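You operate a simulated robot arm through the tools that you are given. There is no shell and no other tool. Be economical: measure what you need, move in short steps, check, and stop when the job is done.

Carry out the task below with a simulated two-armed robot. There is one attempt and no reset: what you move stays moved.

JOB
Pick up the yellow card with one hand, pass it to the other hand and put it on the top of the carton with the purple sticker.

Only the result counts: the job must be done as asked and must still hold three seconds after the hand-in. Knocking over, shifting, dropping, spilling or breaking anything else fails it.

ROBOT AND FRAMES
Two 7-joint arms with two-finger parallel grippers on one trunk, on a base that drives. Base frame: it is fixed to the floor where the robot stands at the start and does not move with it; the origin is under the middle of the robot, x ahead of it, y to its left, z up; the surface under the hand at the start is at about z = 88.5. Units: cm, degrees, N and s.
The left shoulder is at the start at [7, 18.8, 115.2], the right one opposite. With the tool pointing down near the work surface each hand reaches from about 34 to 80 cm from the robot's upright axis, wherever it stands, measured 20 degrees to its own side. Places, roughly: top of the carton with the purple sticker [-310, 170, 150]. Payload 3.91 kg a hand.
Tool frame (each hand has its own): the origin (TCP) lies between the finger pads and is the grasp point; the fingertips stand 3 cm ahead of it; z points along the fingers, y is the line along which they close. The gripper opens to 11 cm. The fingers are 2 cm wide and 1 cm thick; the gripper's body (4.8 by 11.2 cm) begins 5.5 cm behind the TCP.
Orientation is told as [roll, pitch, yaw] about the base's x, y, z axes, in that order, counted from this pose: with the fingers straight down and closing along the base's y, the tool's x points along the base's -x, its y along +y and its z along -z.

CONTROLS
- The arms move only by the tool move_arm. It takes "left_moves", "right_moves" or both (then of equal length, played together; a hand with none holds still); each is a list of rows, each a list of 6 numbers: the shift along the tool's x, y, z in cm, then the turn, a rotation vector about the tool's x, y, z in rad. In form: [[tx, ty, tz, ax, ay, az], ...]. A call has 1 to 12 rows; each row is the pose to reach, as a shift and turn from the pose commanded when the call began, along the tool's axes at that moment. "left_grip" and "right_grip" are, for a hand that has rows, the closure in counts, from 0 (fully open) to 255 (shut), set as the call begins (left out, the last holds). Each row takes 0.2 s and may step no farther than 5 cm and 8.6 degrees from the row before; otherwise, or with a gripper value out of range, the whole call is refused. Where a pose cannot be reached the arm comes as near as it can. A force on the tool above 40 N (or 10 N above the force at the start of the call, whichever is more), or a blocked arm, ends the call early, and 0.2 s more pass. The fingers move at their own pace (about 7.2 cm/s each) and stop on an object; they squeeze with about 29 N. The grip force told is the motor's: it shows also when the fingers shut on nothing. Time passes only in rows, and 0.2 s behind the last, so rows that repeat a pose let the fingers close. It gives the time, the measured TCP pose, the force on the tool (base axes), the opening and the grip force at its end, in the units of the frame above (readings bear some noise), with the torque about the TCP (base axes, N m) and any sound that the robot's microphone picked up, and new pictures: "views" is both (left out), scene, wrist or none (wrist: the cameras of the hands that moved).
- Cameras (640 x 400 px; columns grow to the right, rows downward): "scene" is now at [12.99, 3.09, 137.39]; the picture's right is [0.38, -0.92, 0.00], its down [-0.58, -0.24, -0.78] and it looks along [0.72, 0.30, -0.63] (base axes); focal length 264 px, centre (320, 200). "left" rides on the left gripper at [7.2, -1.7, -10.3] in its tool frame; the picture's right is [0.23, 0.97, 0.00], its down [-0.76, 0.18, -0.62] and it looks along [-0.61, 0.14, 0.78] (tool axes); focal length 222 px, centre (320, 200). "right" rides on the right gripper at [7.2, 1.7, -10.3] in its tool frame; the picture's right is [-0.23, 0.97, 0.00], its down [-0.76, -0.18, -0.62] and it looks along [-0.61, -0.14, 0.78] (tool axes); focal length 222 px, centre (320, 200). There is no depth. A picture from a camera that has moved, and an enlarged one, comes with that camera's place and axes in the base frame and with its lens.
- raise_lower(by): slides the trunk up (or, below 0, down) by that many cm; the arms and the scene camera ride with it, the base frame stays. It gives what a move gives, with no picture.
- base_move(legs): drives the robot by 1 to 6 legs, each [ahead, turn to the left] in cm and degrees, along the robot's own axes; the way and the turn of a leg run together, so that a leg with both is an arc; at most 150 cm and 180 degrees a leg. The arms and the cameras ride along, it lands a little off, and it stops where it bumps. It gives what a move gives, and a new picture of the scene camera.
- turn_head(pan, tilt): turns the head with the scene camera to pan (to the left, within 86 degrees either way) and tilt (down, from -29 to 69), counted from straight ahead of the robot. It gives what a move gives, and a new picture of the scene camera.
- inspect(camera, box): a new picture of the part [left, top, right, bottom] of that camera's present view, enlarged. No time passes.
- job_done(): hands the job in; it is judged then, once.

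Work in short steps. Places have to be worked out from the pictures, the camera data and where the tool is seen: move nearer, look again, correct. Check each grasp and each placing, and mend what went wrong. You have 120 turns and 260 pictures in all, those below and enlarged ones among them. Open the grippers and draw the arms clear of the work before you hand the job in, unless the task says otherwise.

The tools are called after ">>>" as a command line: name --argument value ..., lists and objects as JSON in quotes. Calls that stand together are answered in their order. move_arm: Moves the arms, as the interface text tells. Its arguments: {"type":"object","properties":{"left_moves":{"type":"array"},"left_grip":{"type":"number"},"right_moves":{"type":"array"},"right_grip":{"type":"number"},"views":{"type":"string","enum":["both","scene","wrist","none"]}},"required":[]} The other tools are called the same way: raise_lower (by) slides the trunk up or down; base_move (legs) drives the base; turn_head (pan, tilt) turns the head that bears the scene camera; inspect (camera, box) takes an enlarged picture of a part of a camera's view; job_done () hands the job in.

At the start:

```text
t: 0.0
left_tcp_pos: [48.6, 40.65, 109.38]
left_tool_rot: [0.0, 0.0, 0.0]
left_ft_force: [0.0, -1.0, 0.5]
left_wrist_torque: [0.01, 0.0, 0.0]
left_finger_gap: 11.0
left_grip_force: 0.1
right_tcp_pos: [45.33, -5.04, 119.46]
right_tool_rot: [0.0, 0.0, -0.1]
right_ft_force: [0.4, -0.2, 0.2]
right_wrist_torque: [0.0, 0.0, 0.02]
right_finger_gap: 11.01
right_grip_force: 0.1
trunk travel left (down, up): [-66.2, 27.8]
robot x, y, heading: [0.02, -0.03, 0.1]
head pan, tilt: [22.4, 39.0]
```

scene: 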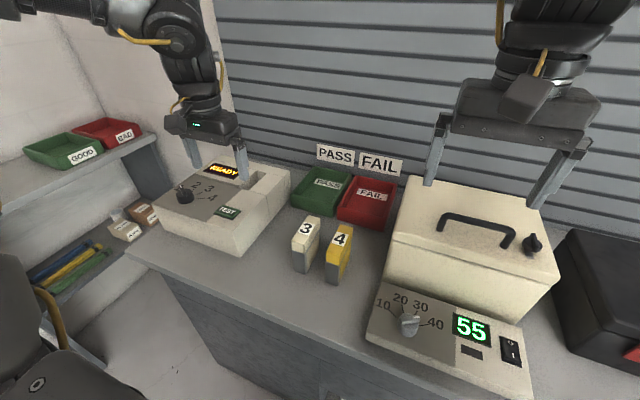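
right: 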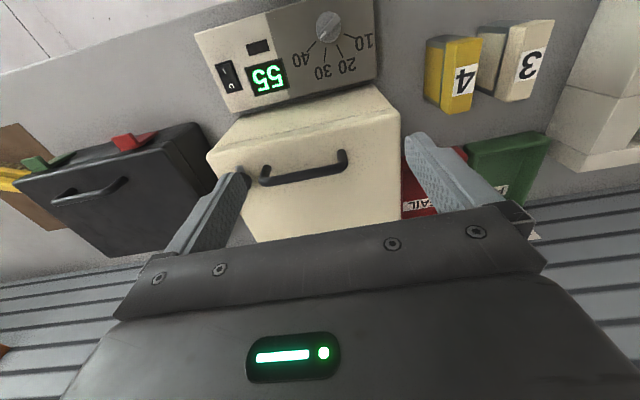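
left: 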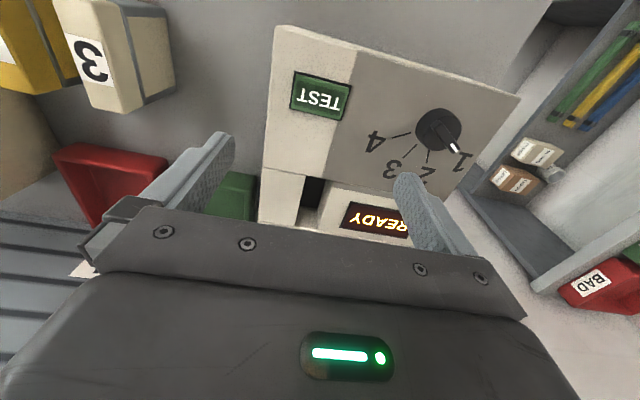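

The scene shows a yellow block "4" on the bench, and other yellow items elsewhere (shelf at left, a clip item on the right). I enlarge these to find the yellow card.

>>> inspect --camera "scene" --box '[240, 140, 420, 300]'

>>> inspect --camera "scene" --box '[0, 180, 180, 330]'

>>> turn_head --pan -40 --tilt 35

>>> turn_head --pan 86 --tilt 25

```text
2.50 times, centred on (330, 220) of scene
camera zoom: at [12.99, 3.09, 137.39], right [0.38, -0.92, 0.0], down [-0.58, -0.24, -0.78], along [0.72, 0.3, -0.63], focal length 660 px, centre (295, 150)
```

zoom: 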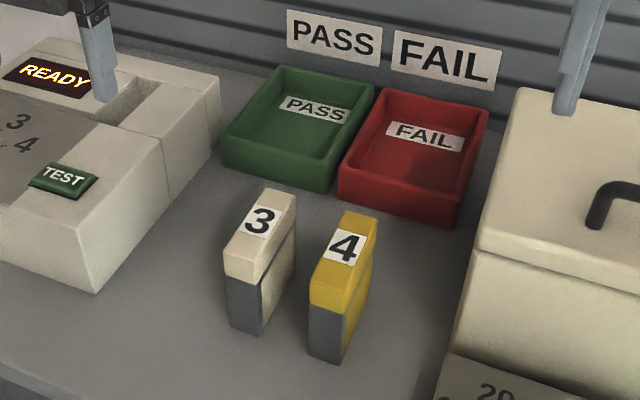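

```text
2.67 times, centred on (90, 255) of scene
camera zoom: at [12.99, 3.09, 137.39], right [0.38, -0.92, 0.0], down [-0.58, -0.24, -0.78], along [0.72, 0.3, -0.63], focal length 704 px, centre (933, 53)
```

zoom: 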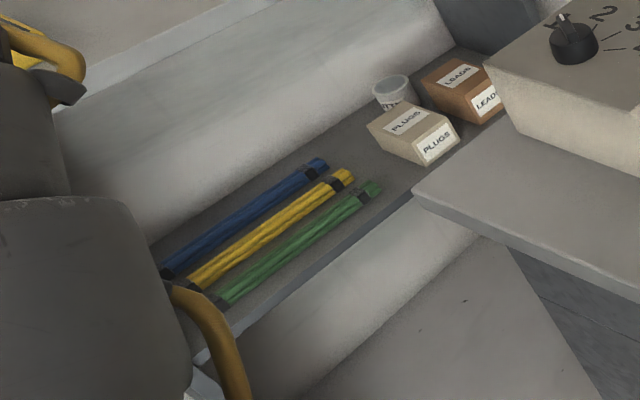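

```text
t: 1.3
left_tcp_pos: [48.53, 40.74, 109.48]
left_tool_rot: [-0.1, 0.0, 0.1]
left_ft_force: [-0.6, 0.6, 0.7]
left_wrist_torque: [-0.02, -0.01, 0.0]
left_finger_gap: 11.0
left_grip_force: 0.0
right_tcp_pos: [45.48, -4.97, 119.46]
right_tool_rot: [0.0, 0.1, 0.0]
right_ft_force: [-0.4, -0.1, 0.3]
right_wrist_torque: [0.05, 0.0, 0.02]
right_finger_gap: 10.99
right_grip_force: 0.1
trunk travel left (down, up): [-66.2, 27.8]
robot x, y, heading: [0.17, -0.0, 0.1]
head pan, tilt: [-40.0, 35.0]
camera scene: at [11.82, -5.83, 138.0], right [-0.64, -0.77, 0.0], down [-0.44, 0.37, -0.82], along [0.63, -0.53, -0.57], focal length 264 px, centre (320, 200)
```

scene: 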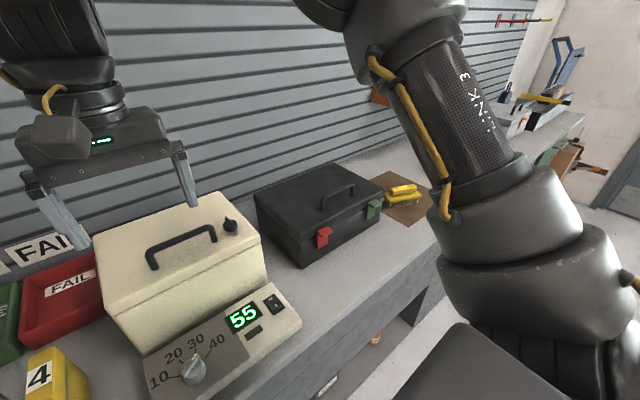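

```text
t: 3.4
left_tcp_pos: [48.53, 40.76, 109.35]
left_tool_rot: [0.0, 0.0, 0.0]
left_ft_force: [0.1, -0.1, -0.8]
left_wrist_torque: [-0.01, -0.01, 0.04]
left_finger_gap: 10.98
left_grip_force: 0.1
right_tcp_pos: [45.34, -5.03, 119.44]
right_tool_rot: [0.1, 0.1, 0.1]
right_ft_force: [-0.6, 0.1, -0.5]
right_wrist_torque: [-0.02, -0.02, 0.0]
right_finger_gap: 11.03
right_grip_force: 0.1
trunk travel left (down, up): [-66.2, 27.8]
robot x, y, heading: [-0.15, -0.1, -0.1]
head pan, tilt: [85.9, 25.0]
camera scene: at [5.73, 9.01, 139.57], right [1.0, -0.07, 0.0], down [-0.03, -0.42, -0.91], along [0.06, 0.9, -0.42], focal length 264 px, centre (320, 200)
```

scene: 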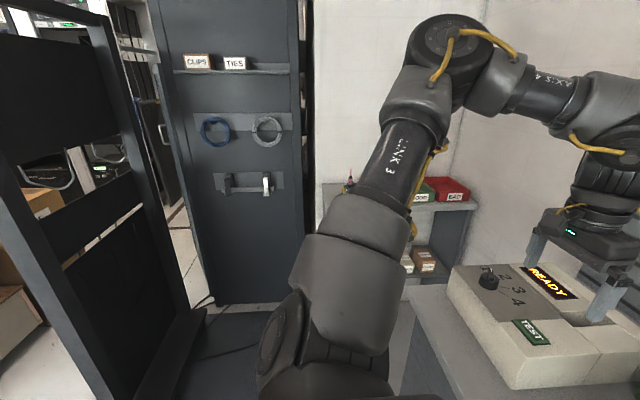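

The yellow "4" is one of two upright test cards, about x 44–53, y 12–15, z 88.5–99.5. I look closer from the wrist cameras before moving.

>>> inspect --camera "right" --box '[390, 0, 590, 130]'

>>> turn_head --pan 20 --tilt 50

>>> inspect --camera "scene" --box '[270, 120, 390, 220]'

```text
3.08 times, centred on (490, 65) of right
camera zoom: at [38.08, -3.25, 129.77], right [0.23, 0.97, 0.0], down [0.76, -0.18, 0.62], along [0.61, -0.14, -0.78], focal length 684 px, centre (-203, 615)
```

zoom: 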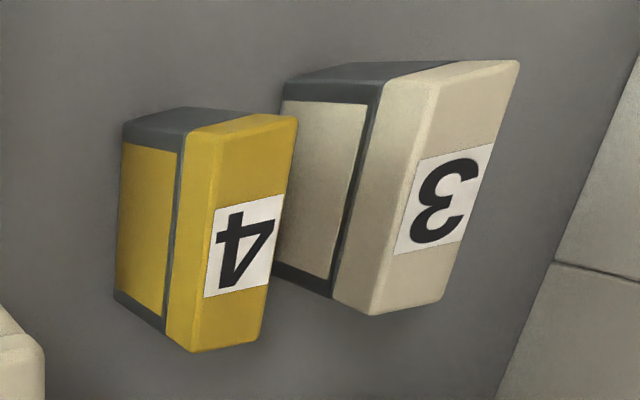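

```text
t: 4.8
left_tcp_pos: [48.54, 40.64, 109.32]
left_tool_rot: [0.0, 0.0, 0.0]
left_ft_force: [-0.1, -0.4, 0.0]
left_wrist_torque: [-0.02, -0.03, 0.05]
left_finger_gap: 10.99
left_grip_force: 0.0
right_tcp_pos: [45.51, -5.09, 119.46]
right_tool_rot: [0.0, 0.0, 0.0]
right_ft_force: [0.8, 0.3, 0.8]
right_wrist_torque: [0.01, -0.01, -0.01]
right_finger_gap: 11.02
right_grip_force: 0.0
trunk travel left (down, up): [-66.2, 27.8]
robot x, y, heading: [-0.08, -0.19, -0.1]
head pan, tilt: [20.0, 50.0]
camera scene: at [12.31, 2.46, 135.83], right [0.34, -0.94, 0.0], down [-0.72, -0.26, -0.64], along [0.6, 0.22, -0.77], focal length 264 px, centre (320, 200)
```

scene: 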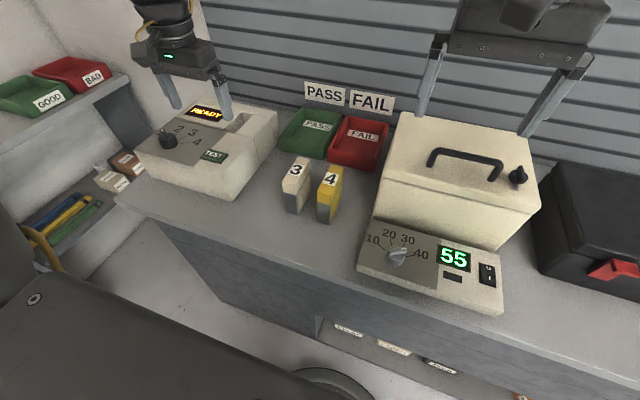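

```text
4.00 times, centred on (330, 170) of scene
camera zoom: at [12.31, 2.46, 135.83], right [0.34, -0.94, 0.0], down [-0.72, -0.26, -0.64], along [0.6, 0.22, -0.77], focal length 1057 px, centre (280, 320)
```

zoom: 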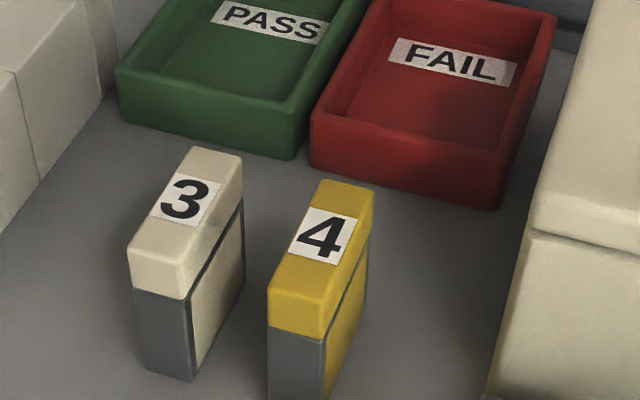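

Card 4: top centre ≈ (47.1, 12.9), top z ≈ 98.5, no yaw, 3 cm thick. I shift the left hand above it (raised) while moving the right hand aside to the right.

>>> move_arm --left_moves '[[0, 0, -4, 0, 0, 0], [0, -4.5, -4, 0, 0, 0], [0, -9, -4, 0, 0, 0], [0, -13.5, -4, 0, 0, 0], [0, -18, -4, 0, 0, 0], [0, -22.5, -4, 0, 0, 0], [-0.3, -27.7, -4, 0, 0, 0], [-0.3, -27.7, -4, 0, 0, 0]]' --right_moves '[[0, -3, -1, 0, 0, 0], [0, -6, -2, 0, 0, 0], [0, -9, -2, 0, 0, 0], [0, -12, -2, 0, 0, 0], [0, -15, -2, 0, 0, 0], [0, -15, -2, 0, 0, 0], [0, -15, -2, 0, 0, 0], [0, -15, -2, 0, 0, 0]]' --left_grip 90

```text
refused: row 7 steps farther than a row can; nothing moved
```

Splitting the last step into smaller ones.

>>> move_arm --left_moves '[[0, 0, -4, 0, 0, 0], [0, -4.5, -4, 0, 0, 0], [0, -9, -4, 0, 0, 0], [0, -13.5, -4, 0, 0, 0], [0, -18, -4, 0, 0, 0], [0, -22.5, -4, 0, 0, 0], [-0.3, -27, -4, 0, 0, 0], [-0.3, -27.7, -4, 0, 0, 0]]' --right_moves '[[0, -3, -1, 0, 0, 0], [0, -6, -2, 0, 0, 0], [0, -9, -2, 0, 0, 0], [0, -12, -2, 0, 0, 0], [0, -15, -2, 0, 0, 0], [0, -15, -2, 0, 0, 0], [0, -15, -2, 0, 0, 0], [0, -15, -2, 0, 0, 0]]' --left_grip 90

```text
t: 6.6
left_tcp_pos: [46.1, 24.02, 111.78]
left_tool_rot: [-0.3, -0.1, 0.1]
left_ft_force: [0.4, -1.0, -0.3]
left_wrist_torque: [-0.01, -0.01, -0.01]
left_finger_gap: 7.12
left_grip_force: 0.1
left hand out of reach, approached as far as the arm can: row 5, 6, 7, 8
right_tcp_pos: [45.45, -19.91, 121.51]
right_tool_rot: [0.0, 0.0, 0.0]
right_ft_force: [0.2, -0.2, 0.7]
right_wrist_torque: [0.0, -0.01, 0.01]
right_finger_gap: 11.01
right_grip_force: 0.0
trunk travel left (down, up): [-66.2, 27.8]
robot x, y, heading: [0.17, 0.31, -0.1]
head pan, tilt: [20.0, 50.0]
camera scene: at [12.27, 2.42, 135.83], right [0.34, -0.94, 0.0], down [-0.72, -0.26, -0.64], along [0.6, 0.22, -0.77], focal length 264 px, centre (320, 200)
camera right: at [38.02, -18.26, 131.79], right [0.23, 0.97, 0.0], down [0.76, -0.18, 0.62], along [0.61, -0.14, -0.78], focal length 222 px, centre (320, 200)
camera left: at [38.68, 22.29, 121.95], right [-0.23, 0.97, -0.01], down [0.76, 0.18, 0.62], along [0.61, 0.14, -0.78], focal length 222 px, centre (320, 200)
```

scene: 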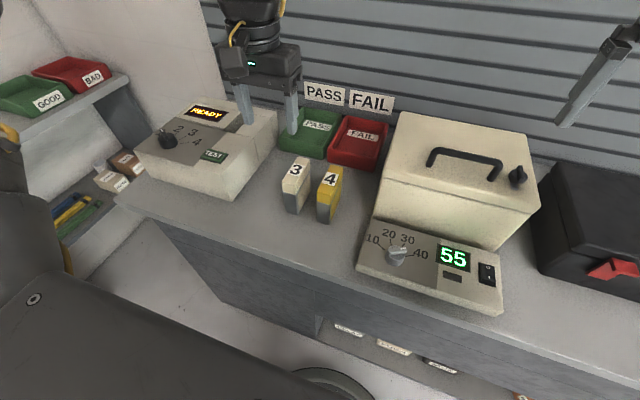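
right: 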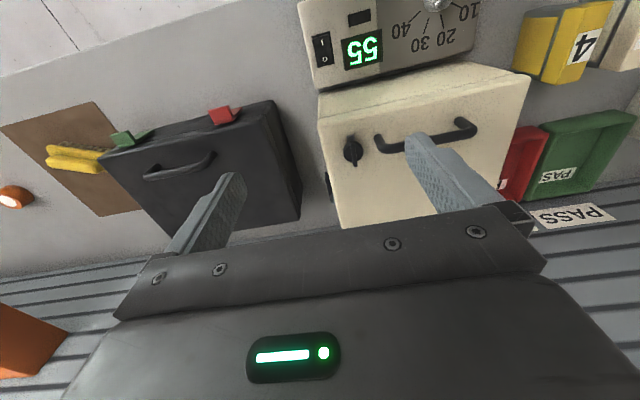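
left: 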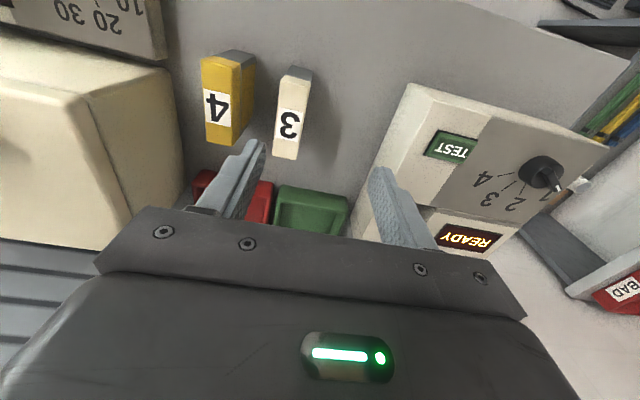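

The left arm is limited that close to the centre line. I back the left hand out and up a little, then turn the base 15° right so the card sits better in its workspace.

>>> move_arm --left_moves '[[0, 3, -3, 0, 0, 0], [0, 7, -6, 0, 0, 0], [0, 10, -6, 0, 0, 0]]' --views "none"

>>> base_move --legs '[[0, -15]]'

```text
t: 7.4
left_tcp_pos: [46.33, 34.23, 117.75]
left_tool_rot: [0.0, 0.0, 0.0]
left_ft_force: [0.0, 0.3, -0.5]
left_wrist_torque: [0.0, -0.01, 0.03]
left_finger_gap: 7.13
left_grip_force: 0.0
right_tcp_pos: [45.55, -19.9, 121.46]
right_tool_rot: [-0.1, 0.0, 0.0]
right_ft_force: [-0.5, -0.7, -0.3]
right_wrist_torque: [-0.01, -0.01, -0.01]
right_finger_gap: 11.0
right_grip_force: 0.0
trunk travel left (down, up): [-66.2, 27.8]
robot x, y, heading: [-0.02, -0.02, -0.0]
head pan, tilt: [20.0, 50.0]
```

```text
t: 8.7
left_tcp_pos: [53.49, 20.92, 117.63]
left_tool_rot: [0.0, 0.1, -15.0]
left_ft_force: [0.5, 0.2, -0.1]
left_wrist_torque: [-0.02, -0.01, -0.01]
left_finger_gap: 7.13
left_grip_force: 0.0
right_tcp_pos: [38.75, -31.05, 121.45]
right_tool_rot: [0.0, 0.0, -15.0]
right_ft_force: [-0.1, -0.2, 0.0]
right_wrist_torque: [0.03, 0.03, 0.02]
right_finger_gap: 11.0
right_grip_force: 0.0
trunk travel left (down, up): [-66.2, 27.8]
robot x, y, heading: [0.17, -0.18, -14.9]
head pan, tilt: [20.0, 50.0]
camera scene: at [12.58, -0.77, 135.82], right [0.09, -1.0, 0.0], down [-0.76, -0.07, -0.64], along [0.64, 0.06, -0.77], focal length 264 px, centre (320, 200)
```

scene: 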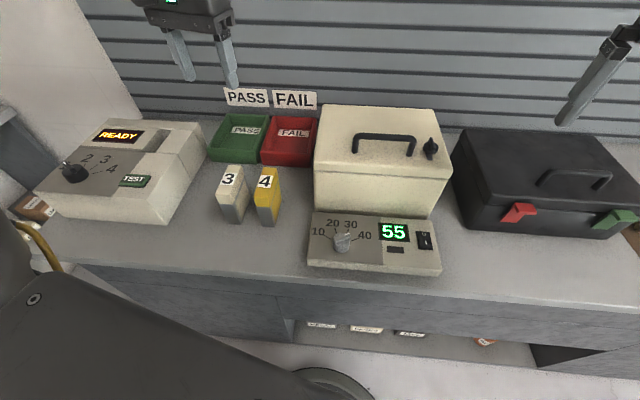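

Now I move the left hand over the card, undoing the yaw, at TCP height ~108.

>>> move_arm --left_moves '[[1, -3, 2, 0, 0, -0.13], [2, -6, 4, 0, 0, -0.26], [2.76, -9, 7, 0, 0, -0.26], [2.76, -9.03, 9.5, 0, 0, -0.26], [2.76, -9.03, 9.5, 0, 0, -0.26]]'

```text
t: 9.9
left_tcp_pos: [51.99, 16.82, 111.99]
left_tool_rot: [0.0, 0.0, -0.1]
left_ft_force: [0.4, -0.1, 0.6]
left_wrist_torque: [0.06, -0.01, 0.02]
left_finger_gap: 7.11
left_grip_force: 0.0
left hand out of reach, approached as far as the arm can: row 2, 3, 4, 5
right_tcp_pos: [38.71, -31.42, 121.42]
right_tool_rot: [0.1, 0.1, -15.0]
right_ft_force: [0.4, -0.5, -1.0]
right_wrist_torque: [0.03, 0.0, -0.05]
right_finger_gap: 10.99
right_grip_force: 0.0
trunk travel left (down, up): [-66.2, 27.8]
robot x, y, heading: [-0.01, -0.18, -14.9]
head pan, tilt: [20.0, 50.0]
camera scene: at [12.6, -1.08, 135.82], right [0.09, -1.0, 0.0], down [-0.76, -0.07, -0.64], along [0.64, 0.06, -0.77], focal length 264 px, centre (320, 200)
camera left: at [44.7, 15.05, 122.19], right [-0.23, 0.97, 0.0], down [0.76, 0.17, 0.62], along [0.61, 0.14, -0.78], focal length 222 px, centre (320, 200)
```

scene: 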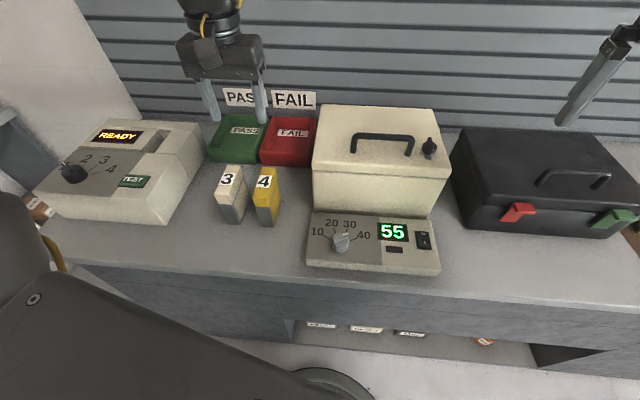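
left: 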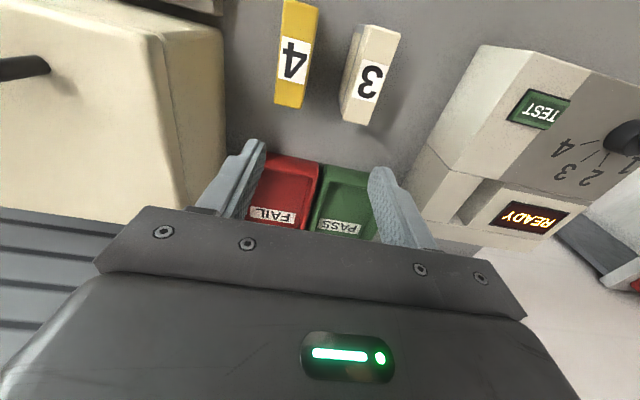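

Still too near the trunk for the left arm; the fingers are clear above the cards, so I back the base off 12 cm.

>>> base_move --legs '[[-12, 0]]'

```text
t: 11.1
left_tcp_pos: [40.26, 20.17, 111.97]
left_tool_rot: [-0.1, 0.0, -0.1]
left_ft_force: [0.5, -0.1, -0.9]
left_wrist_torque: [-0.01, 0.01, -0.01]
left_finger_gap: 7.14
left_grip_force: 0.0
right_tcp_pos: [27.11, -28.0, 121.42]
right_tool_rot: [0.0, 0.0, -15.1]
right_ft_force: [0.5, -2.1, -0.5]
right_wrist_torque: [-0.03, 0.01, 0.01]
right_finger_gap: 11.01
right_grip_force: 0.1
trunk travel left (down, up): [-66.2, 27.8]
robot x, y, heading: [-11.77, 3.21, -15.0]
head pan, tilt: [20.0, 50.0]
camera scene: at [0.93, 2.28, 135.81], right [0.09, -1.0, 0.0], down [-0.76, -0.07, -0.64], along [0.64, 0.06, -0.77], focal length 264 px, centre (320, 200)
```

scene: 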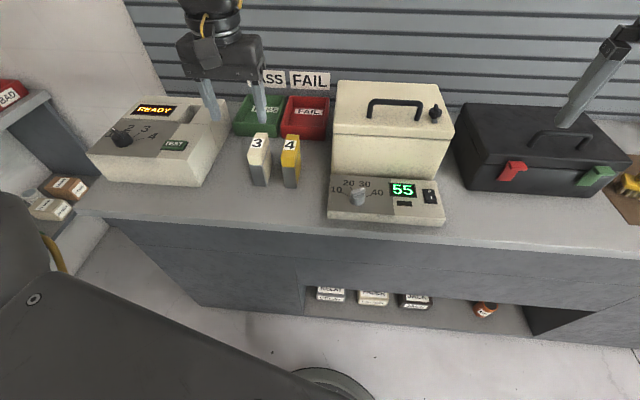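

Now move to above the card: base delta (+8.5, −7.3, −5).

>>> move_arm --left_moves '[[-3, -2.5, 1, 0, 0, 0], [-6, -5, 2, 0, 0, 0], [-8.5, -7.3, 4, 0, 0, 0], [-8.5, -7.3, 5, 0, 0, 0], [-8.5, -7.3, 5, 0, 0, 0]]'

```text
t: 12.3
left_tcp_pos: [46.24, 16.32, 106.66]
left_tool_rot: [-0.3, 0.1, 0.0]
left_ft_force: [-0.1, 0.2, 1.2]
left_wrist_torque: [0.0, 0.01, 0.01]
left_finger_gap: 7.09
left_grip_force: 0.2
left hand out of reach, approached as far as the arm can: row 2, 3, 4, 5
right_tcp_pos: [27.03, -27.84, 121.45]
right_tool_rot: [0.1, 0.0, -15.0]
right_ft_force: [-0.2, 0.9, 0.3]
right_wrist_torque: [-0.04, -0.01, 0.0]
right_finger_gap: 10.98
right_grip_force: 0.2
trunk travel left (down, up): [-66.2, 27.8]
robot x, y, heading: [-11.79, 2.81, -14.9]
head pan, tilt: [20.0, 50.0]
camera scene: at [0.86, 2.4, 135.82], right [0.09, -1.0, 0.0], down [-0.76, -0.07, -0.64], along [0.64, 0.06, -0.77], focal length 264 px, centre (320, 200)
camera left: at [39.05, 14.65, 116.81], right [-0.23, 0.97, 0.0], down [0.76, 0.18, 0.62], along [0.61, 0.14, -0.78], focal length 222 px, centre (320, 200)
```

scene: 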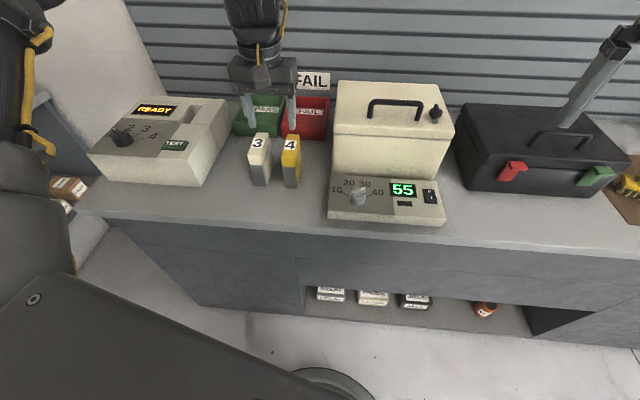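
left: 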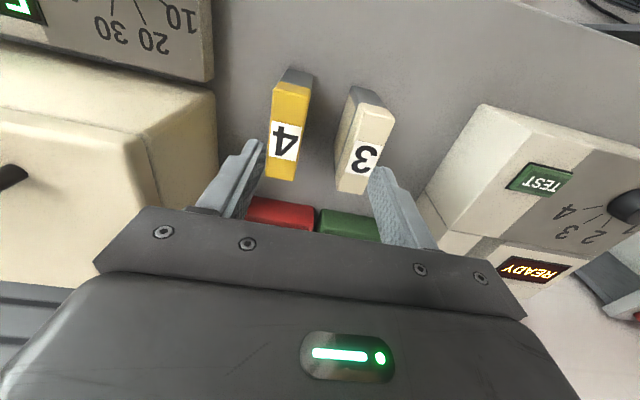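

The left arm wants targets outboard of its shoulder with the hand square to the robot. I raise the trunk for clearance, then reposition the base to about (−1, −20), heading 0.

>>> raise_lower --by 16

>>> base_move --legs '[[-18, 0], [0, -30]]'

```text
t: 14.1
left_tcp_pos: [46.4, 16.26, 122.6]
left_tool_rot: [-0.2, 0.0, -0.1]
left_ft_force: [0.3, -0.4, -0.2]
left_wrist_torque: [0.01, 0.01, 0.04]
left_finger_gap: 7.11
left_grip_force: 0.0
right_tcp_pos: [27.01, -27.96, 137.48]
right_tool_rot: [0.0, 0.0, -15.0]
right_ft_force: [0.6, -0.2, 0.3]
right_wrist_torque: [-0.01, -0.02, 0.0]
right_finger_gap: 10.97
right_grip_force: 0.1
trunk travel left (down, up): [-82.2, 11.8]
robot x, y, heading: [-11.34, 3.27, -15.0]
head pan, tilt: [20.0, 50.0]
```

```text
t: 17.1
left_tcp_pos: [27.66, -9.97, 122.7]
left_tool_rot: [-0.2, -0.1, -30.2]
left_ft_force: [0.3, 0.5, 0.0]
left_wrist_torque: [0.01, -0.02, 0.03]
left_finger_gap: 7.12
left_grip_force: 0.0
right_tcp_pos: [-11.27, -38.46, 137.46]
right_tool_rot: [0.0, 0.0, -45.0]
right_ft_force: [-1.0, 0.1, 0.3]
right_wrist_torque: [0.01, -0.03, 0.02]
right_finger_gap: 10.99
right_grip_force: 0.0
trunk travel left (down, up): [-82.2, 11.8]
robot x, y, heading: [-29.26, 8.07, -44.9]
head pan, tilt: [20.0, 50.0]
camera scene: at [-18.59, 0.85, 151.83], right [-0.42, -0.91, 0.0], down [-0.69, 0.32, -0.64], along [0.58, -0.27, -0.77], focal length 264 px, centre (320, 200)
```

scene: 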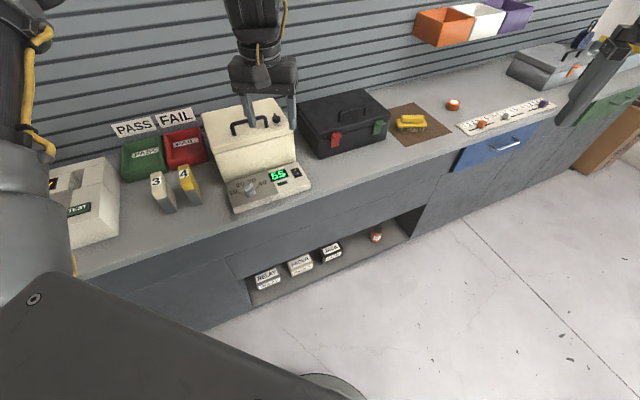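

Clear path; drive ahead and turn back to heading 0.

>>> base_move --legs '[[40, 0], [0, 45]]'

```text
t: 21.7
left_tcp_pos: [51.36, 7.54, 122.76]
left_tool_rot: [0.0, -0.1, 15.5]
left_ft_force: [-0.9, -0.3, -0.4]
left_wrist_torque: [-0.02, 0.01, 0.02]
left_finger_gap: 7.11
left_grip_force: 0.1
right_tcp_pos: [44.64, -40.21, 137.56]
right_tool_rot: [0.0, 0.0, 0.6]
right_ft_force: [0.5, -0.2, 1.1]
right_wrist_torque: [-0.02, 0.02, -0.01]
right_finger_gap: 10.99
right_grip_force: 0.1
trunk travel left (down, up): [-82.2, 11.8]
robot x, y, heading: [-0.72, -20.46, 0.6]
head pan, tilt: [20.0, 50.0]
camera scene: at [11.36, -18.07, 151.82], right [0.35, -0.94, 0.0], down [-0.72, -0.27, -0.64], along [0.6, 0.23, -0.77], focal length 264 px, centre (320, 200)
```

scene: 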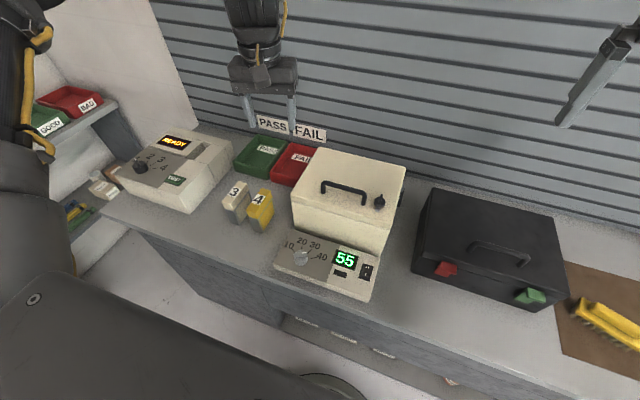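

Now align the left hand over the card with yaw 0, staying high.

>>> move_arm --left_moves '[[0.5, 3, 0, 0, 0, 0.13], [1.35, 5.98, 0, 0, 0, 0.27], [1.35, 5.98, 5, 0, 0, 0.27], [1.35, 5.98, 10, 0, 0, 0.27], [1.35, 5.98, 13, 0, 0, 0.27], [1.35, 5.98, 13, 0, 0, 0.27]]'

```text
t: 23.1
left_tcp_pos: [48.76, 13.07, 109.35]
left_tool_rot: [0.0, -0.1, 0.1]
left_ft_force: [-0.1, 0.9, -0.9]
left_wrist_torque: [-0.01, -0.02, 0.03]
left_finger_gap: 7.15
left_grip_force: 0.0
right_tcp_pos: [44.64, -40.21, 137.47]
right_tool_rot: [0.0, 0.0, 0.6]
right_ft_force: [0.4, 0.6, -0.5]
right_wrist_torque: [-0.01, 0.0, 0.0]
right_finger_gap: 10.99
right_grip_force: 0.0
trunk travel left (down, up): [-82.2, 11.8]
robot x, y, heading: [-0.84, -20.09, 0.8]
head pan, tilt: [20.0, 50.0]
camera scene: at [11.32, -18.02, 151.83], right [0.35, -0.94, 0.0], down [-0.72, -0.27, -0.64], along [0.6, 0.23, -0.77], focal length 264 px, centre (320, 200)
camera left: at [41.45, 11.36, 119.62], right [-0.23, 0.97, 0.0], down [0.76, 0.18, 0.62], along [0.61, 0.14, -0.78], focal length 222 px, centre (320, 200)
```

scene: 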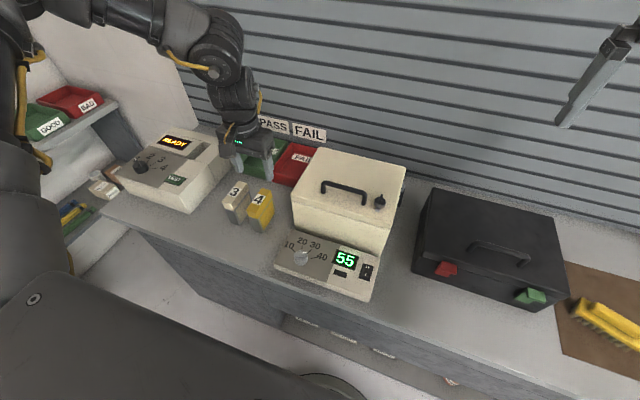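
left: 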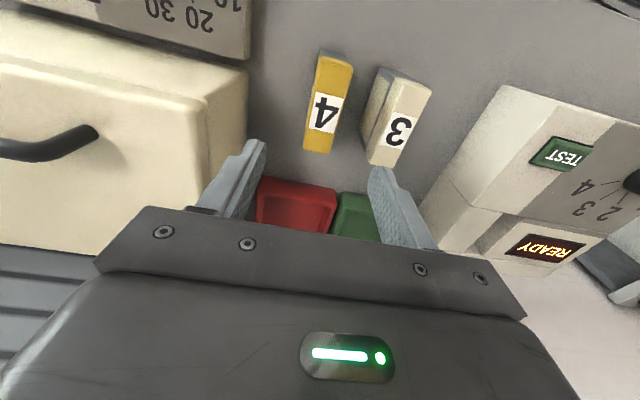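

Measurements agree: card centre y ≈ 13.1, x 43.5–51.7. I narrow the gap to ~5.6 cm and descend to TCP z ≈ 97.8.

>>> move_arm --left_moves '[[0, 0.05, 0, 0, 0, 0], [0, 0.05, 4, 0, 0, 0], [0, 0.05, 8, 0, 0, 0], [0, 0.05, 11.5, 0, 0, 0], [0, 0.05, 11.5, 0, 0, 0]]' --left_grip 125

>>> inspect --camera "scene" --box '[200, 120, 340, 250]'

```text
t: 24.3
left_tcp_pos: [48.5, 13.38, 98.39]
left_tool_rot: [-0.2, -0.2, 0.1]
left_ft_force: [0.4, -0.2, 0.0]
left_wrist_torque: [0.0, 0.02, 0.02]
left_finger_gap: 5.6
left_grip_force: 0.0
left hand out of reach, approached as far as the arm can: row 4, 5
right_tcp_pos: [44.65, -40.05, 137.37]
right_tool_rot: [0.0, -0.1, 0.6]
right_ft_force: [0.4, 0.1, -0.4]
right_wrist_torque: [0.0, 0.02, 0.05]
right_finger_gap: 10.99
right_grip_force: 0.0
trunk travel left (down, up): [-82.2, 11.8]
robot x, y, heading: [-0.64, -20.74, 0.7]
head pan, tilt: [20.0, 50.0]
camera scene: at [11.29, -18.01, 151.83], right [0.35, -0.94, 0.0], down [-0.72, -0.27, -0.64], along [0.6, 0.23, -0.77], focal length 264 px, centre (320, 200)
camera left: at [41.08, 11.69, 108.57], right [-0.23, 0.97, 0.0], down [0.76, 0.18, 0.62], along [0.61, 0.14, -0.78], focal length 222 px, centre (320, 200)
```

scene: 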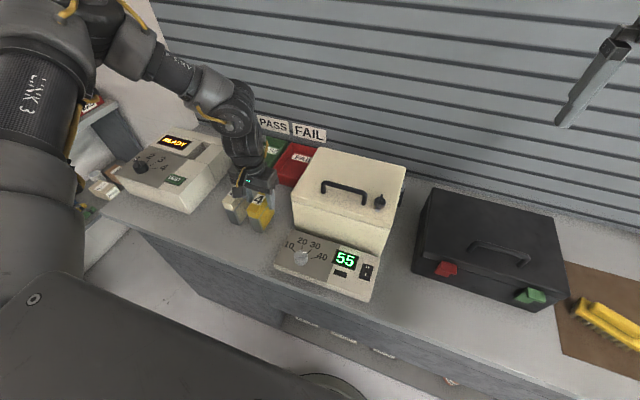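
left: 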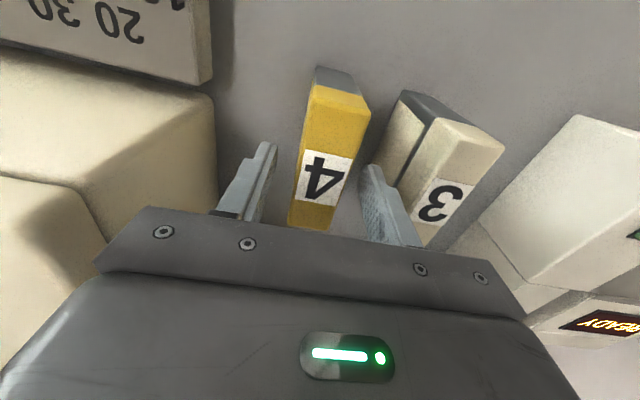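

```text
3.08 times, centred on (270, 185) of scene
camera zoom: at [11.29, -18.01, 151.83], right [0.35, -0.94, 0.0], down [-0.72, -0.27, -0.64], along [0.6, 0.23, -0.77], focal length 813 px, centre (474, 246)
```

zoom: 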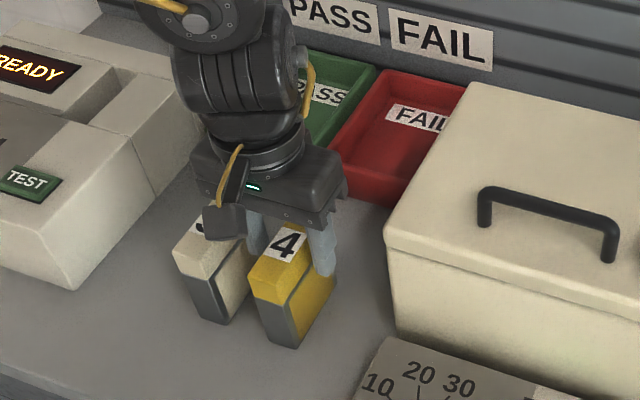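

The fingers straddle the card; the arm is at its lower limit, so I use the trunk to come down 1 cm more, then close.

>>> raise_lower --by -1

>>> move_arm --left_moves '[[0, 0, 0, 0, 0, 0], [0, 0, 0, 0, 0, 0], [0, 0, 0, 0, 0, 0], [0, 0, 0, 0, 0, 0]]' --left_grip 255 --views "wrist"

```text
t: 24.9
left_tcp_pos: [48.52, 13.39, 97.34]
left_tool_rot: [-0.3, 0.0, 0.0]
left_ft_force: [-0.4, 0.2, 0.1]
left_wrist_torque: [-0.01, -0.02, -0.02]
left_finger_gap: 5.6
left_grip_force: 0.0
right_tcp_pos: [44.72, -40.21, 136.42]
right_tool_rot: [-0.1, 0.0, 0.6]
right_ft_force: [0.4, 0.3, 0.2]
right_wrist_torque: [0.0, 0.0, 0.0]
right_finger_gap: 11.0
right_grip_force: 0.0
trunk travel left (down, up): [-81.2, 12.8]
robot x, y, heading: [-0.92, -20.35, 0.3]
head pan, tilt: [20.0, 50.0]
```

```text
t: 25.9
left_tcp_pos: [48.32, 13.36, 97.35]
left_tool_rot: [-0.2, -0.2, 0.0]
left_ft_force: [0.6, 1.8, 4.3]
left_wrist_torque: [0.2, 0.14, -0.03]
left_finger_gap: 2.98
left_grip_force: 28.9
right_tcp_pos: [44.74, -40.12, 136.5]
right_tool_rot: [-0.1, 0.0, 0.6]
right_ft_force: [0.9, 0.3, 0.2]
right_wrist_torque: [-0.01, -0.01, 0.0]
right_finger_gap: 11.0
right_grip_force: 0.1
trunk travel left (down, up): [-81.2, 12.8]
robot x, y, heading: [-0.97, -20.33, 0.7]
head pan, tilt: [20.0, 50.0]
camera left: at [41.09, 11.7, 107.61], right [-0.23, 0.97, 0.0], down [0.76, 0.18, 0.62], along [0.61, 0.14, -0.78], focal length 222 px, centre (320, 200)
```

left: 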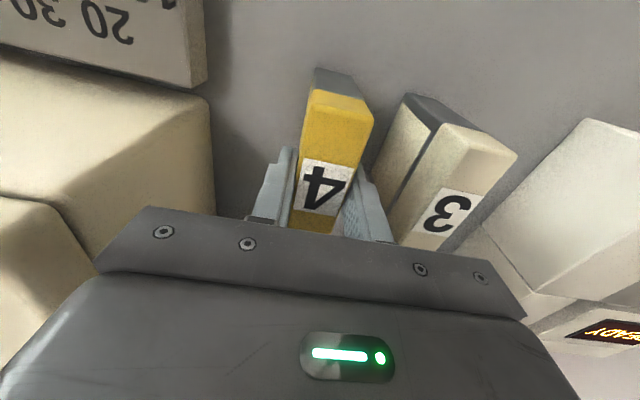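

Gripped (gap 2.98, 28.9 N). I lift straight up with the trunk and check.

>>> raise_lower --by 12.5

>>> move_arm --left_moves '[[0, 0, -3, 0, 0, 0], [0, 0, -7, 0, 0, 0], [0, 0, -10, 0, 0, 0], [0, 0, -10, 0, 0, 0]]'

```text
t: 27.4
left_tcp_pos: [48.47, 13.5, 109.87]
left_tool_rot: [-0.2, -0.1, 0.0]
left_ft_force: [-0.1, 0.5, -2.8]
left_wrist_torque: [-0.02, -0.01, 0.01]
left_finger_gap: 2.97
left_grip_force: 29.1
right_tcp_pos: [44.83, -40.1, 148.94]
right_tool_rot: [-0.1, 0.1, 0.7]
right_ft_force: [0.0, -0.1, 0.7]
right_wrist_torque: [0.01, 0.03, -0.02]
right_finger_gap: 11.0
right_grip_force: 0.0
trunk travel left (down, up): [-93.7, 0.3]
robot x, y, heading: [-0.89, -20.54, 0.9]
head pan, tilt: [20.0, 50.0]
```

```text
t: 28.4
left_tcp_pos: [48.49, 13.49, 119.9]
left_tool_rot: [-0.3, -0.2, 0.0]
left_ft_force: [0.2, 0.8, -3.7]
left_wrist_torque: [-0.01, 0.03, -0.01]
left_finger_gap: 2.98
left_grip_force: 28.7
right_tcp_pos: [44.9, -40.06, 148.94]
right_tool_rot: [-0.1, 0.1, 0.6]
right_ft_force: [0.8, 0.5, 0.3]
right_wrist_torque: [-0.01, 0.02, -0.02]
right_finger_gap: 11.01
right_grip_force: 0.2
trunk travel left (down, up): [-93.7, 0.3]
robot x, y, heading: [-0.96, -20.69, 0.4]
head pan, tilt: [20.0, 50.0]
camera scene: at [11.45, -17.91, 163.31], right [0.35, -0.94, 0.0], down [-0.72, -0.27, -0.64], along [0.6, 0.23, -0.77], focal length 264 px, centre (320, 200)
camera left: at [41.27, 11.81, 130.1], right [-0.23, 0.97, 0.0], down [0.76, 0.18, 0.62], along [0.61, 0.14, -0.78], focal length 222 px, centre (320, 200)
```

scene: 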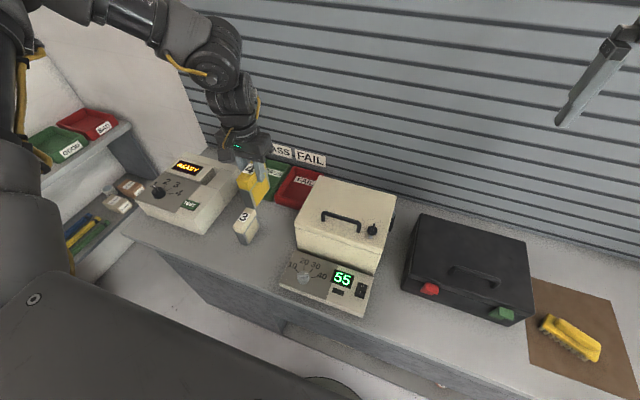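
left: 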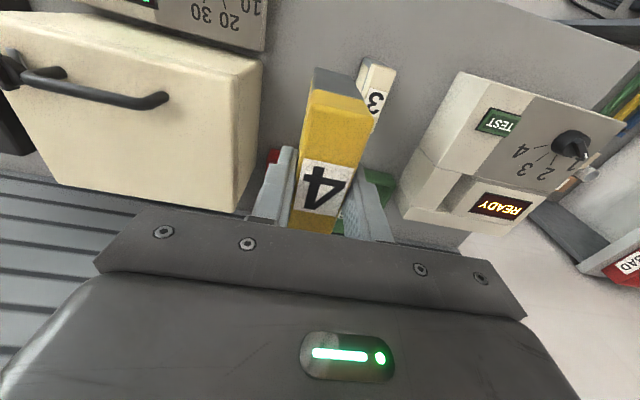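

Card held (≈3.5 N). I back away from the bench and look around for the route to the carton.

>>> base_move --legs '[[-45, 0]]'

>>> turn_head --pan 86 --tilt 15

>>> turn_head --pan -86 --tilt 15

```text
t: 31.1
left_tcp_pos: [4.14, 12.98, 119.76]
left_tool_rot: [-0.2, 0.0, -0.1]
left_ft_force: [-0.3, -0.1, -2.2]
left_wrist_torque: [0.0, -0.01, -0.03]
left_finger_gap: 2.98
left_grip_force: 29.1
right_tcp_pos: [0.22, -40.56, 148.86]
right_tool_rot: [-0.1, 0.3, 0.3]
right_ft_force: [0.2, -0.4, 0.5]
right_wrist_torque: [0.0, -0.01, 0.0]
right_finger_gap: 11.0
right_grip_force: 0.0
trunk travel left (down, up): [-93.7, 0.3]
robot x, y, heading: [-45.41, -20.79, 0.5]
head pan, tilt: [20.0, 50.0]
camera scene: at [-33.06, -18.36, 163.3], right [0.35, -0.94, 0.0], down [-0.72, -0.27, -0.64], along [0.6, 0.22, -0.77], focal length 264 px, centre (320, 200)
```

scene: 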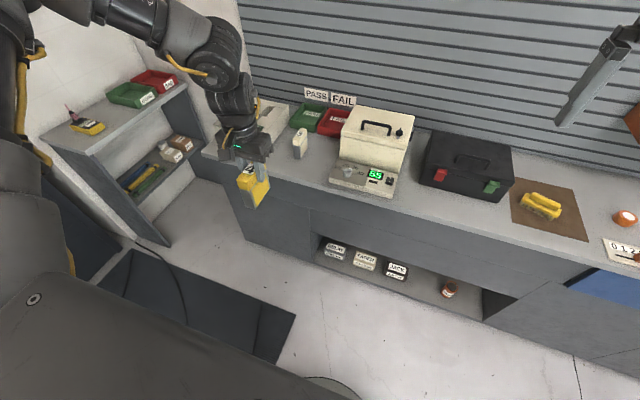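

```text
t: 32.5
left_tcp_pos: [3.78, 12.9, 119.79]
left_tool_rot: [-0.3, 0.0, -0.1]
left_ft_force: [-0.3, -0.7, -3.1]
left_wrist_torque: [-0.01, 0.01, 0.0]
left_finger_gap: 2.96
left_grip_force: 29.2
right_tcp_pos: [0.08, -40.56, 148.84]
right_tool_rot: [-0.1, 0.1, 0.4]
right_ft_force: [0.4, -0.2, 0.4]
right_wrist_torque: [0.0, 0.01, 0.01]
right_finger_gap: 10.98
right_grip_force: 0.1
trunk travel left (down, up): [-93.7, 0.3]
robot x, y, heading: [-45.82, -21.22, 0.2]
head pan, tilt: [85.9, 15.0]
camera scene: at [-39.91, -11.74, 168.69], right [1.0, -0.06, 0.0], down [-0.02, -0.26, -0.97], along [0.06, 0.96, -0.26], focal length 264 px, centre (320, 200)
```

scene: 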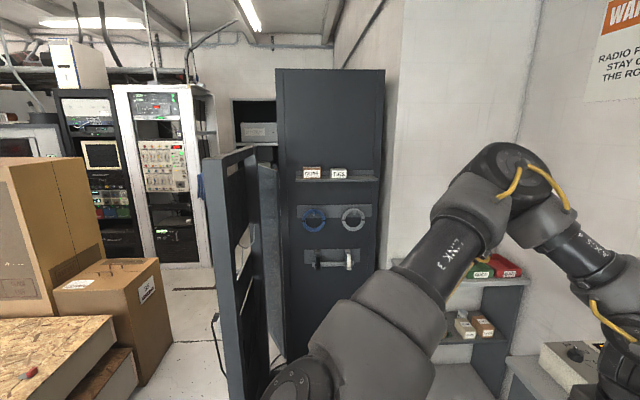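

```text
t: 35.1
left_tcp_pos: [3.89, 12.96, 119.94]
left_tool_rot: [-0.2, -0.1, -0.1]
left_ft_force: [-1.1, -0.4, -3.7]
left_wrist_torque: [0.01, -0.01, 0.0]
left_finger_gap: 2.97
left_grip_force: 29.3
right_tcp_pos: [0.02, -40.59, 148.97]
right_tool_rot: [0.0, 0.1, 0.4]
right_ft_force: [0.6, 0.0, 0.1]
right_wrist_torque: [0.06, -0.02, 0.02]
right_finger_gap: 10.99
right_grip_force: 0.0
trunk travel left (down, up): [-93.7, 0.3]
robot x, y, heading: [-45.5, -20.82, 0.6]
head pan, tilt: [-85.9, 15.0]
camera scene: at [-39.8, -30.37, 168.7], right [-1.0, -0.08, 0.0], down [-0.02, 0.26, -0.97], along [0.08, -0.96, -0.26], focal length 264 px, centre (320, 200)
```

scene: 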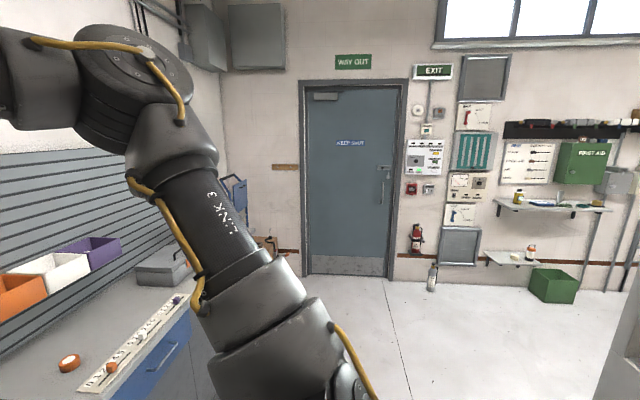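

There's room all round within the arm's radius (panel is >1 m away). I turn left 120° and look toward the carton.

>>> base_move --legs '[[0, 120]]'

>>> turn_head --pan 25 --tilt 10

>>> turn_head --pan -5 --tilt 25

```text
t: 40.5
left_tcp_pos: [-99.31, 5.66, 120.01]
left_tool_rot: [-0.2, -0.1, 119.3]
left_ft_force: [-0.2, -0.2, -0.2]
left_wrist_torque: [0.02, 0.03, 0.01]
left_finger_gap: 0.0
left_grip_force: 29.1
right_tcp_pos: [-50.83, 28.51, 149.08]
right_tool_rot: [0.0, 0.0, 119.9]
right_ft_force: [-0.5, 0.3, 0.3]
right_wrist_torque: [0.0, -0.02, 0.0]
right_finger_gap: 10.98
right_grip_force: 0.1
trunk travel left (down, up): [-93.7, 0.3]
robot x, y, heading: [-45.6, -21.16, 119.7]
head pan, tilt: [-85.9, 15.0]
camera scene: at [-40.32, -11.54, 168.7], right [0.56, -0.83, 0.0], down [-0.21, -0.14, -0.97], along [0.8, 0.54, -0.26], focal length 264 px, centre (320, 200)
```

scene: 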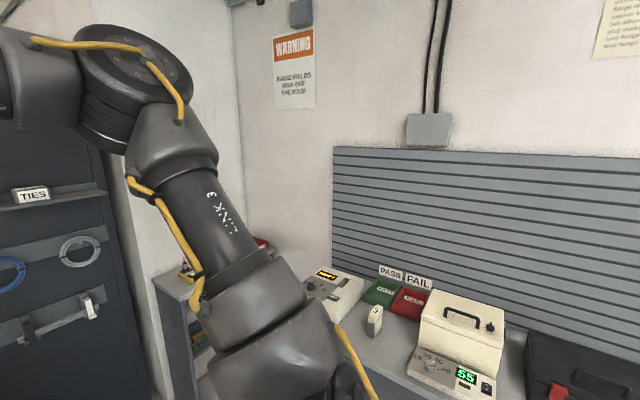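

```text
t: 42.4
left_tcp_pos: [-99.53, 5.62, 119.93]
left_tool_rot: [-0.2, -0.1, 119.4]
left_ft_force: [0.4, -0.5, 0.2]
left_wrist_torque: [0.0, -0.02, 0.0]
left_finger_gap: 0.01
left_grip_force: 29.1
right_tcp_pos: [-50.89, 28.46, 149.0]
right_tool_rot: [0.0, 0.0, 119.9]
right_ft_force: [0.0, -0.9, 0.1]
right_wrist_torque: [0.02, -0.03, -0.01]
right_finger_gap: 10.99
right_grip_force: 0.0
trunk travel left (down, up): [-93.7, 0.3]
robot x, y, heading: [-45.67, -20.79, 119.5]
head pan, tilt: [25.0, 10.0]
camera scene: at [-55.7, -11.41, 169.51], right [0.58, 0.82, 0.0], down [0.14, -0.1, -0.98], along [-0.8, 0.57, -0.17], focal length 264 px, centre (320, 200)
```

scene: 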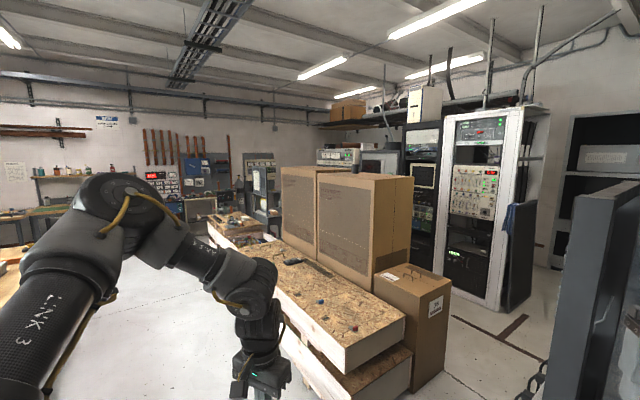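

```text
t: 43.3
left_tcp_pos: [-99.56, 5.59, 120.04]
left_tool_rot: [-0.2, -0.2, 119.3]
left_ft_force: [-0.5, 0.8, 0.1]
left_wrist_torque: [0.01, 0.03, -0.01]
left_finger_gap: 0.0
left_grip_force: 29.4
right_tcp_pos: [-50.93, 28.46, 148.96]
right_tool_rot: [0.1, 0.0, 119.9]
right_ft_force: [-0.2, 0.2, 0.0]
right_wrist_torque: [-0.03, -0.03, -0.01]
right_finger_gap: 11.0
right_grip_force: 0.0
trunk travel left (down, up): [-93.7, 0.3]
robot x, y, heading: [-45.84, -20.5, 120.0]
head pan, tilt: [-5.0, 25.0]
camera scene: at [-51.99, -8.43, 167.08], right [0.91, 0.42, 0.0], down [0.18, -0.38, -0.91], along [-0.38, 0.82, -0.42], focal length 264 px, centre (320, 200)
```

scene: 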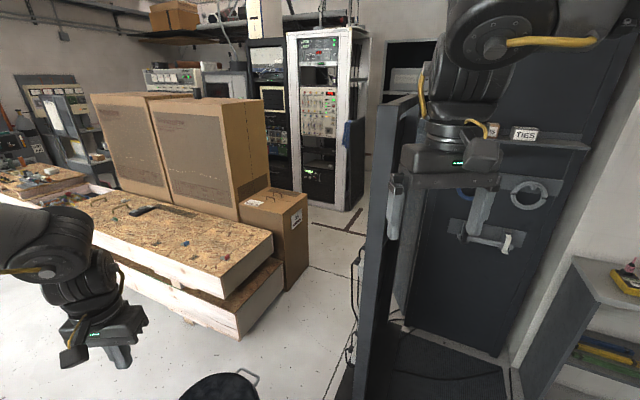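

The left gap is now 0 – the card was lost during the turn. I search the floor for it.

>>> turn_head --pan -20 --tilt 60

>>> turn_head --pan -86 --tilt 60

>>> turn_head --pan 40 --tilt 60

```text
t: 44.3
left_tcp_pos: [-99.48, 5.64, 119.77]
left_tool_rot: [-0.2, 0.0, 119.3]
left_ft_force: [0.5, 0.6, -0.1]
left_wrist_torque: [0.02, 0.01, -0.02]
left_finger_gap: 0.0
left_grip_force: 28.5
right_tcp_pos: [-50.93, 28.47, 148.9]
right_tool_rot: [0.0, 0.0, 119.7]
right_ft_force: [0.0, -0.1, 0.8]
right_wrist_torque: [0.0, -0.01, -0.03]
right_finger_gap: 10.99
right_grip_force: 0.0
trunk travel left (down, up): [-93.7, 0.3]
robot x, y, heading: [-45.75, -20.88, 119.9]
head pan, tilt: [-20.0, 60.0]
camera scene: at [-49.25, -10.21, 162.07], right [0.99, 0.17, 0.0], down [0.15, -0.85, -0.5], along [-0.09, 0.49, -0.87], focal length 264 px, centre (320, 200)
```

scene: 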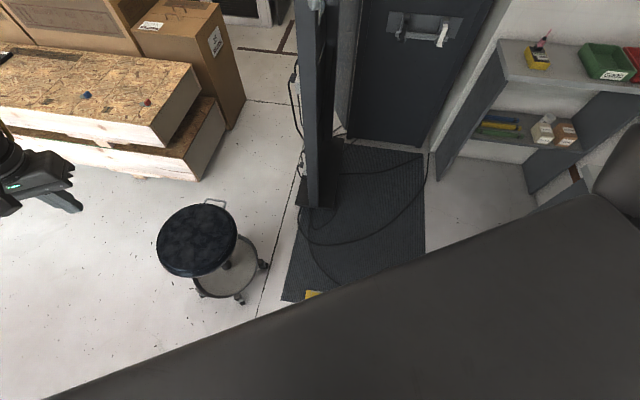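

```text
t: 45.7
left_tcp_pos: [-99.54, 5.64, 119.93]
left_tool_rot: [-0.1, -0.1, 119.3]
left_ft_force: [0.0, -0.3, 0.2]
left_wrist_torque: [0.01, -0.01, 0.01]
left_finger_gap: 0.0
left_grip_force: 29.1
right_tcp_pos: [-50.79, 28.5, 148.92]
right_tool_rot: [0.1, 0.0, 119.7]
right_ft_force: [0.1, -0.4, 0.8]
right_wrist_torque: [0.01, -0.01, 0.02]
right_finger_gap: 11.05
right_grip_force: 0.1
trunk travel left (down, up): [-93.7, 0.3]
robot x, y, heading: [-45.38, -20.62, 119.6]
head pan, tilt: [-85.9, 60.0]
camera scene: at [-42.58, -13.05, 162.07], right [0.56, -0.83, 0.0], down [-0.72, -0.48, -0.5], along [0.41, 0.28, -0.87], focal length 264 px, centre (320, 200)
```

scene: 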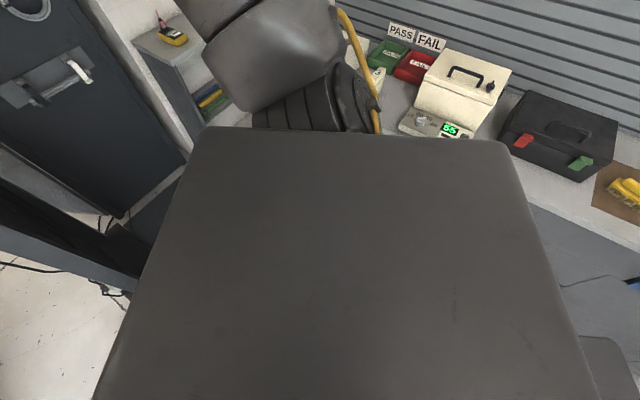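

```text
t: 47.8
left_tcp_pos: [-99.52, 5.63, 119.97]
left_tool_rot: [-0.2, -0.1, 119.3]
left_ft_force: [0.8, 0.3, -0.4]
left_wrist_torque: [0.03, 0.02, -0.02]
left_finger_gap: 0.02
left_grip_force: 29.4
right_tcp_pos: [-50.93, 28.33, 148.91]
right_tool_rot: [0.1, 0.0, 119.9]
right_ft_force: [0.0, -0.5, -0.2]
right_wrist_torque: [0.02, 0.03, 0.0]
right_finger_gap: 10.99
right_grip_force: 0.1
trunk travel left (down, up): [-93.7, 0.3]
robot x, y, heading: [-45.6, -20.7, 119.4]
head pan, tilt: [40.0, 60.0]
camera scene: at [-54.37, -14.47, 162.07], right [0.35, 0.94, 0.0], down [0.81, -0.3, -0.5], along [-0.47, 0.17, -0.87], focal length 264 px, centre (320, 200)
```

scene: 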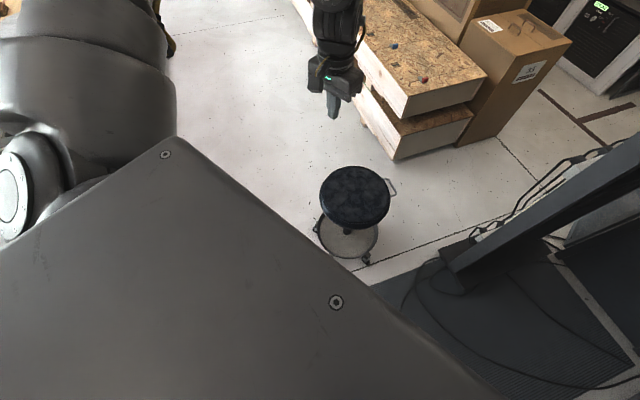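

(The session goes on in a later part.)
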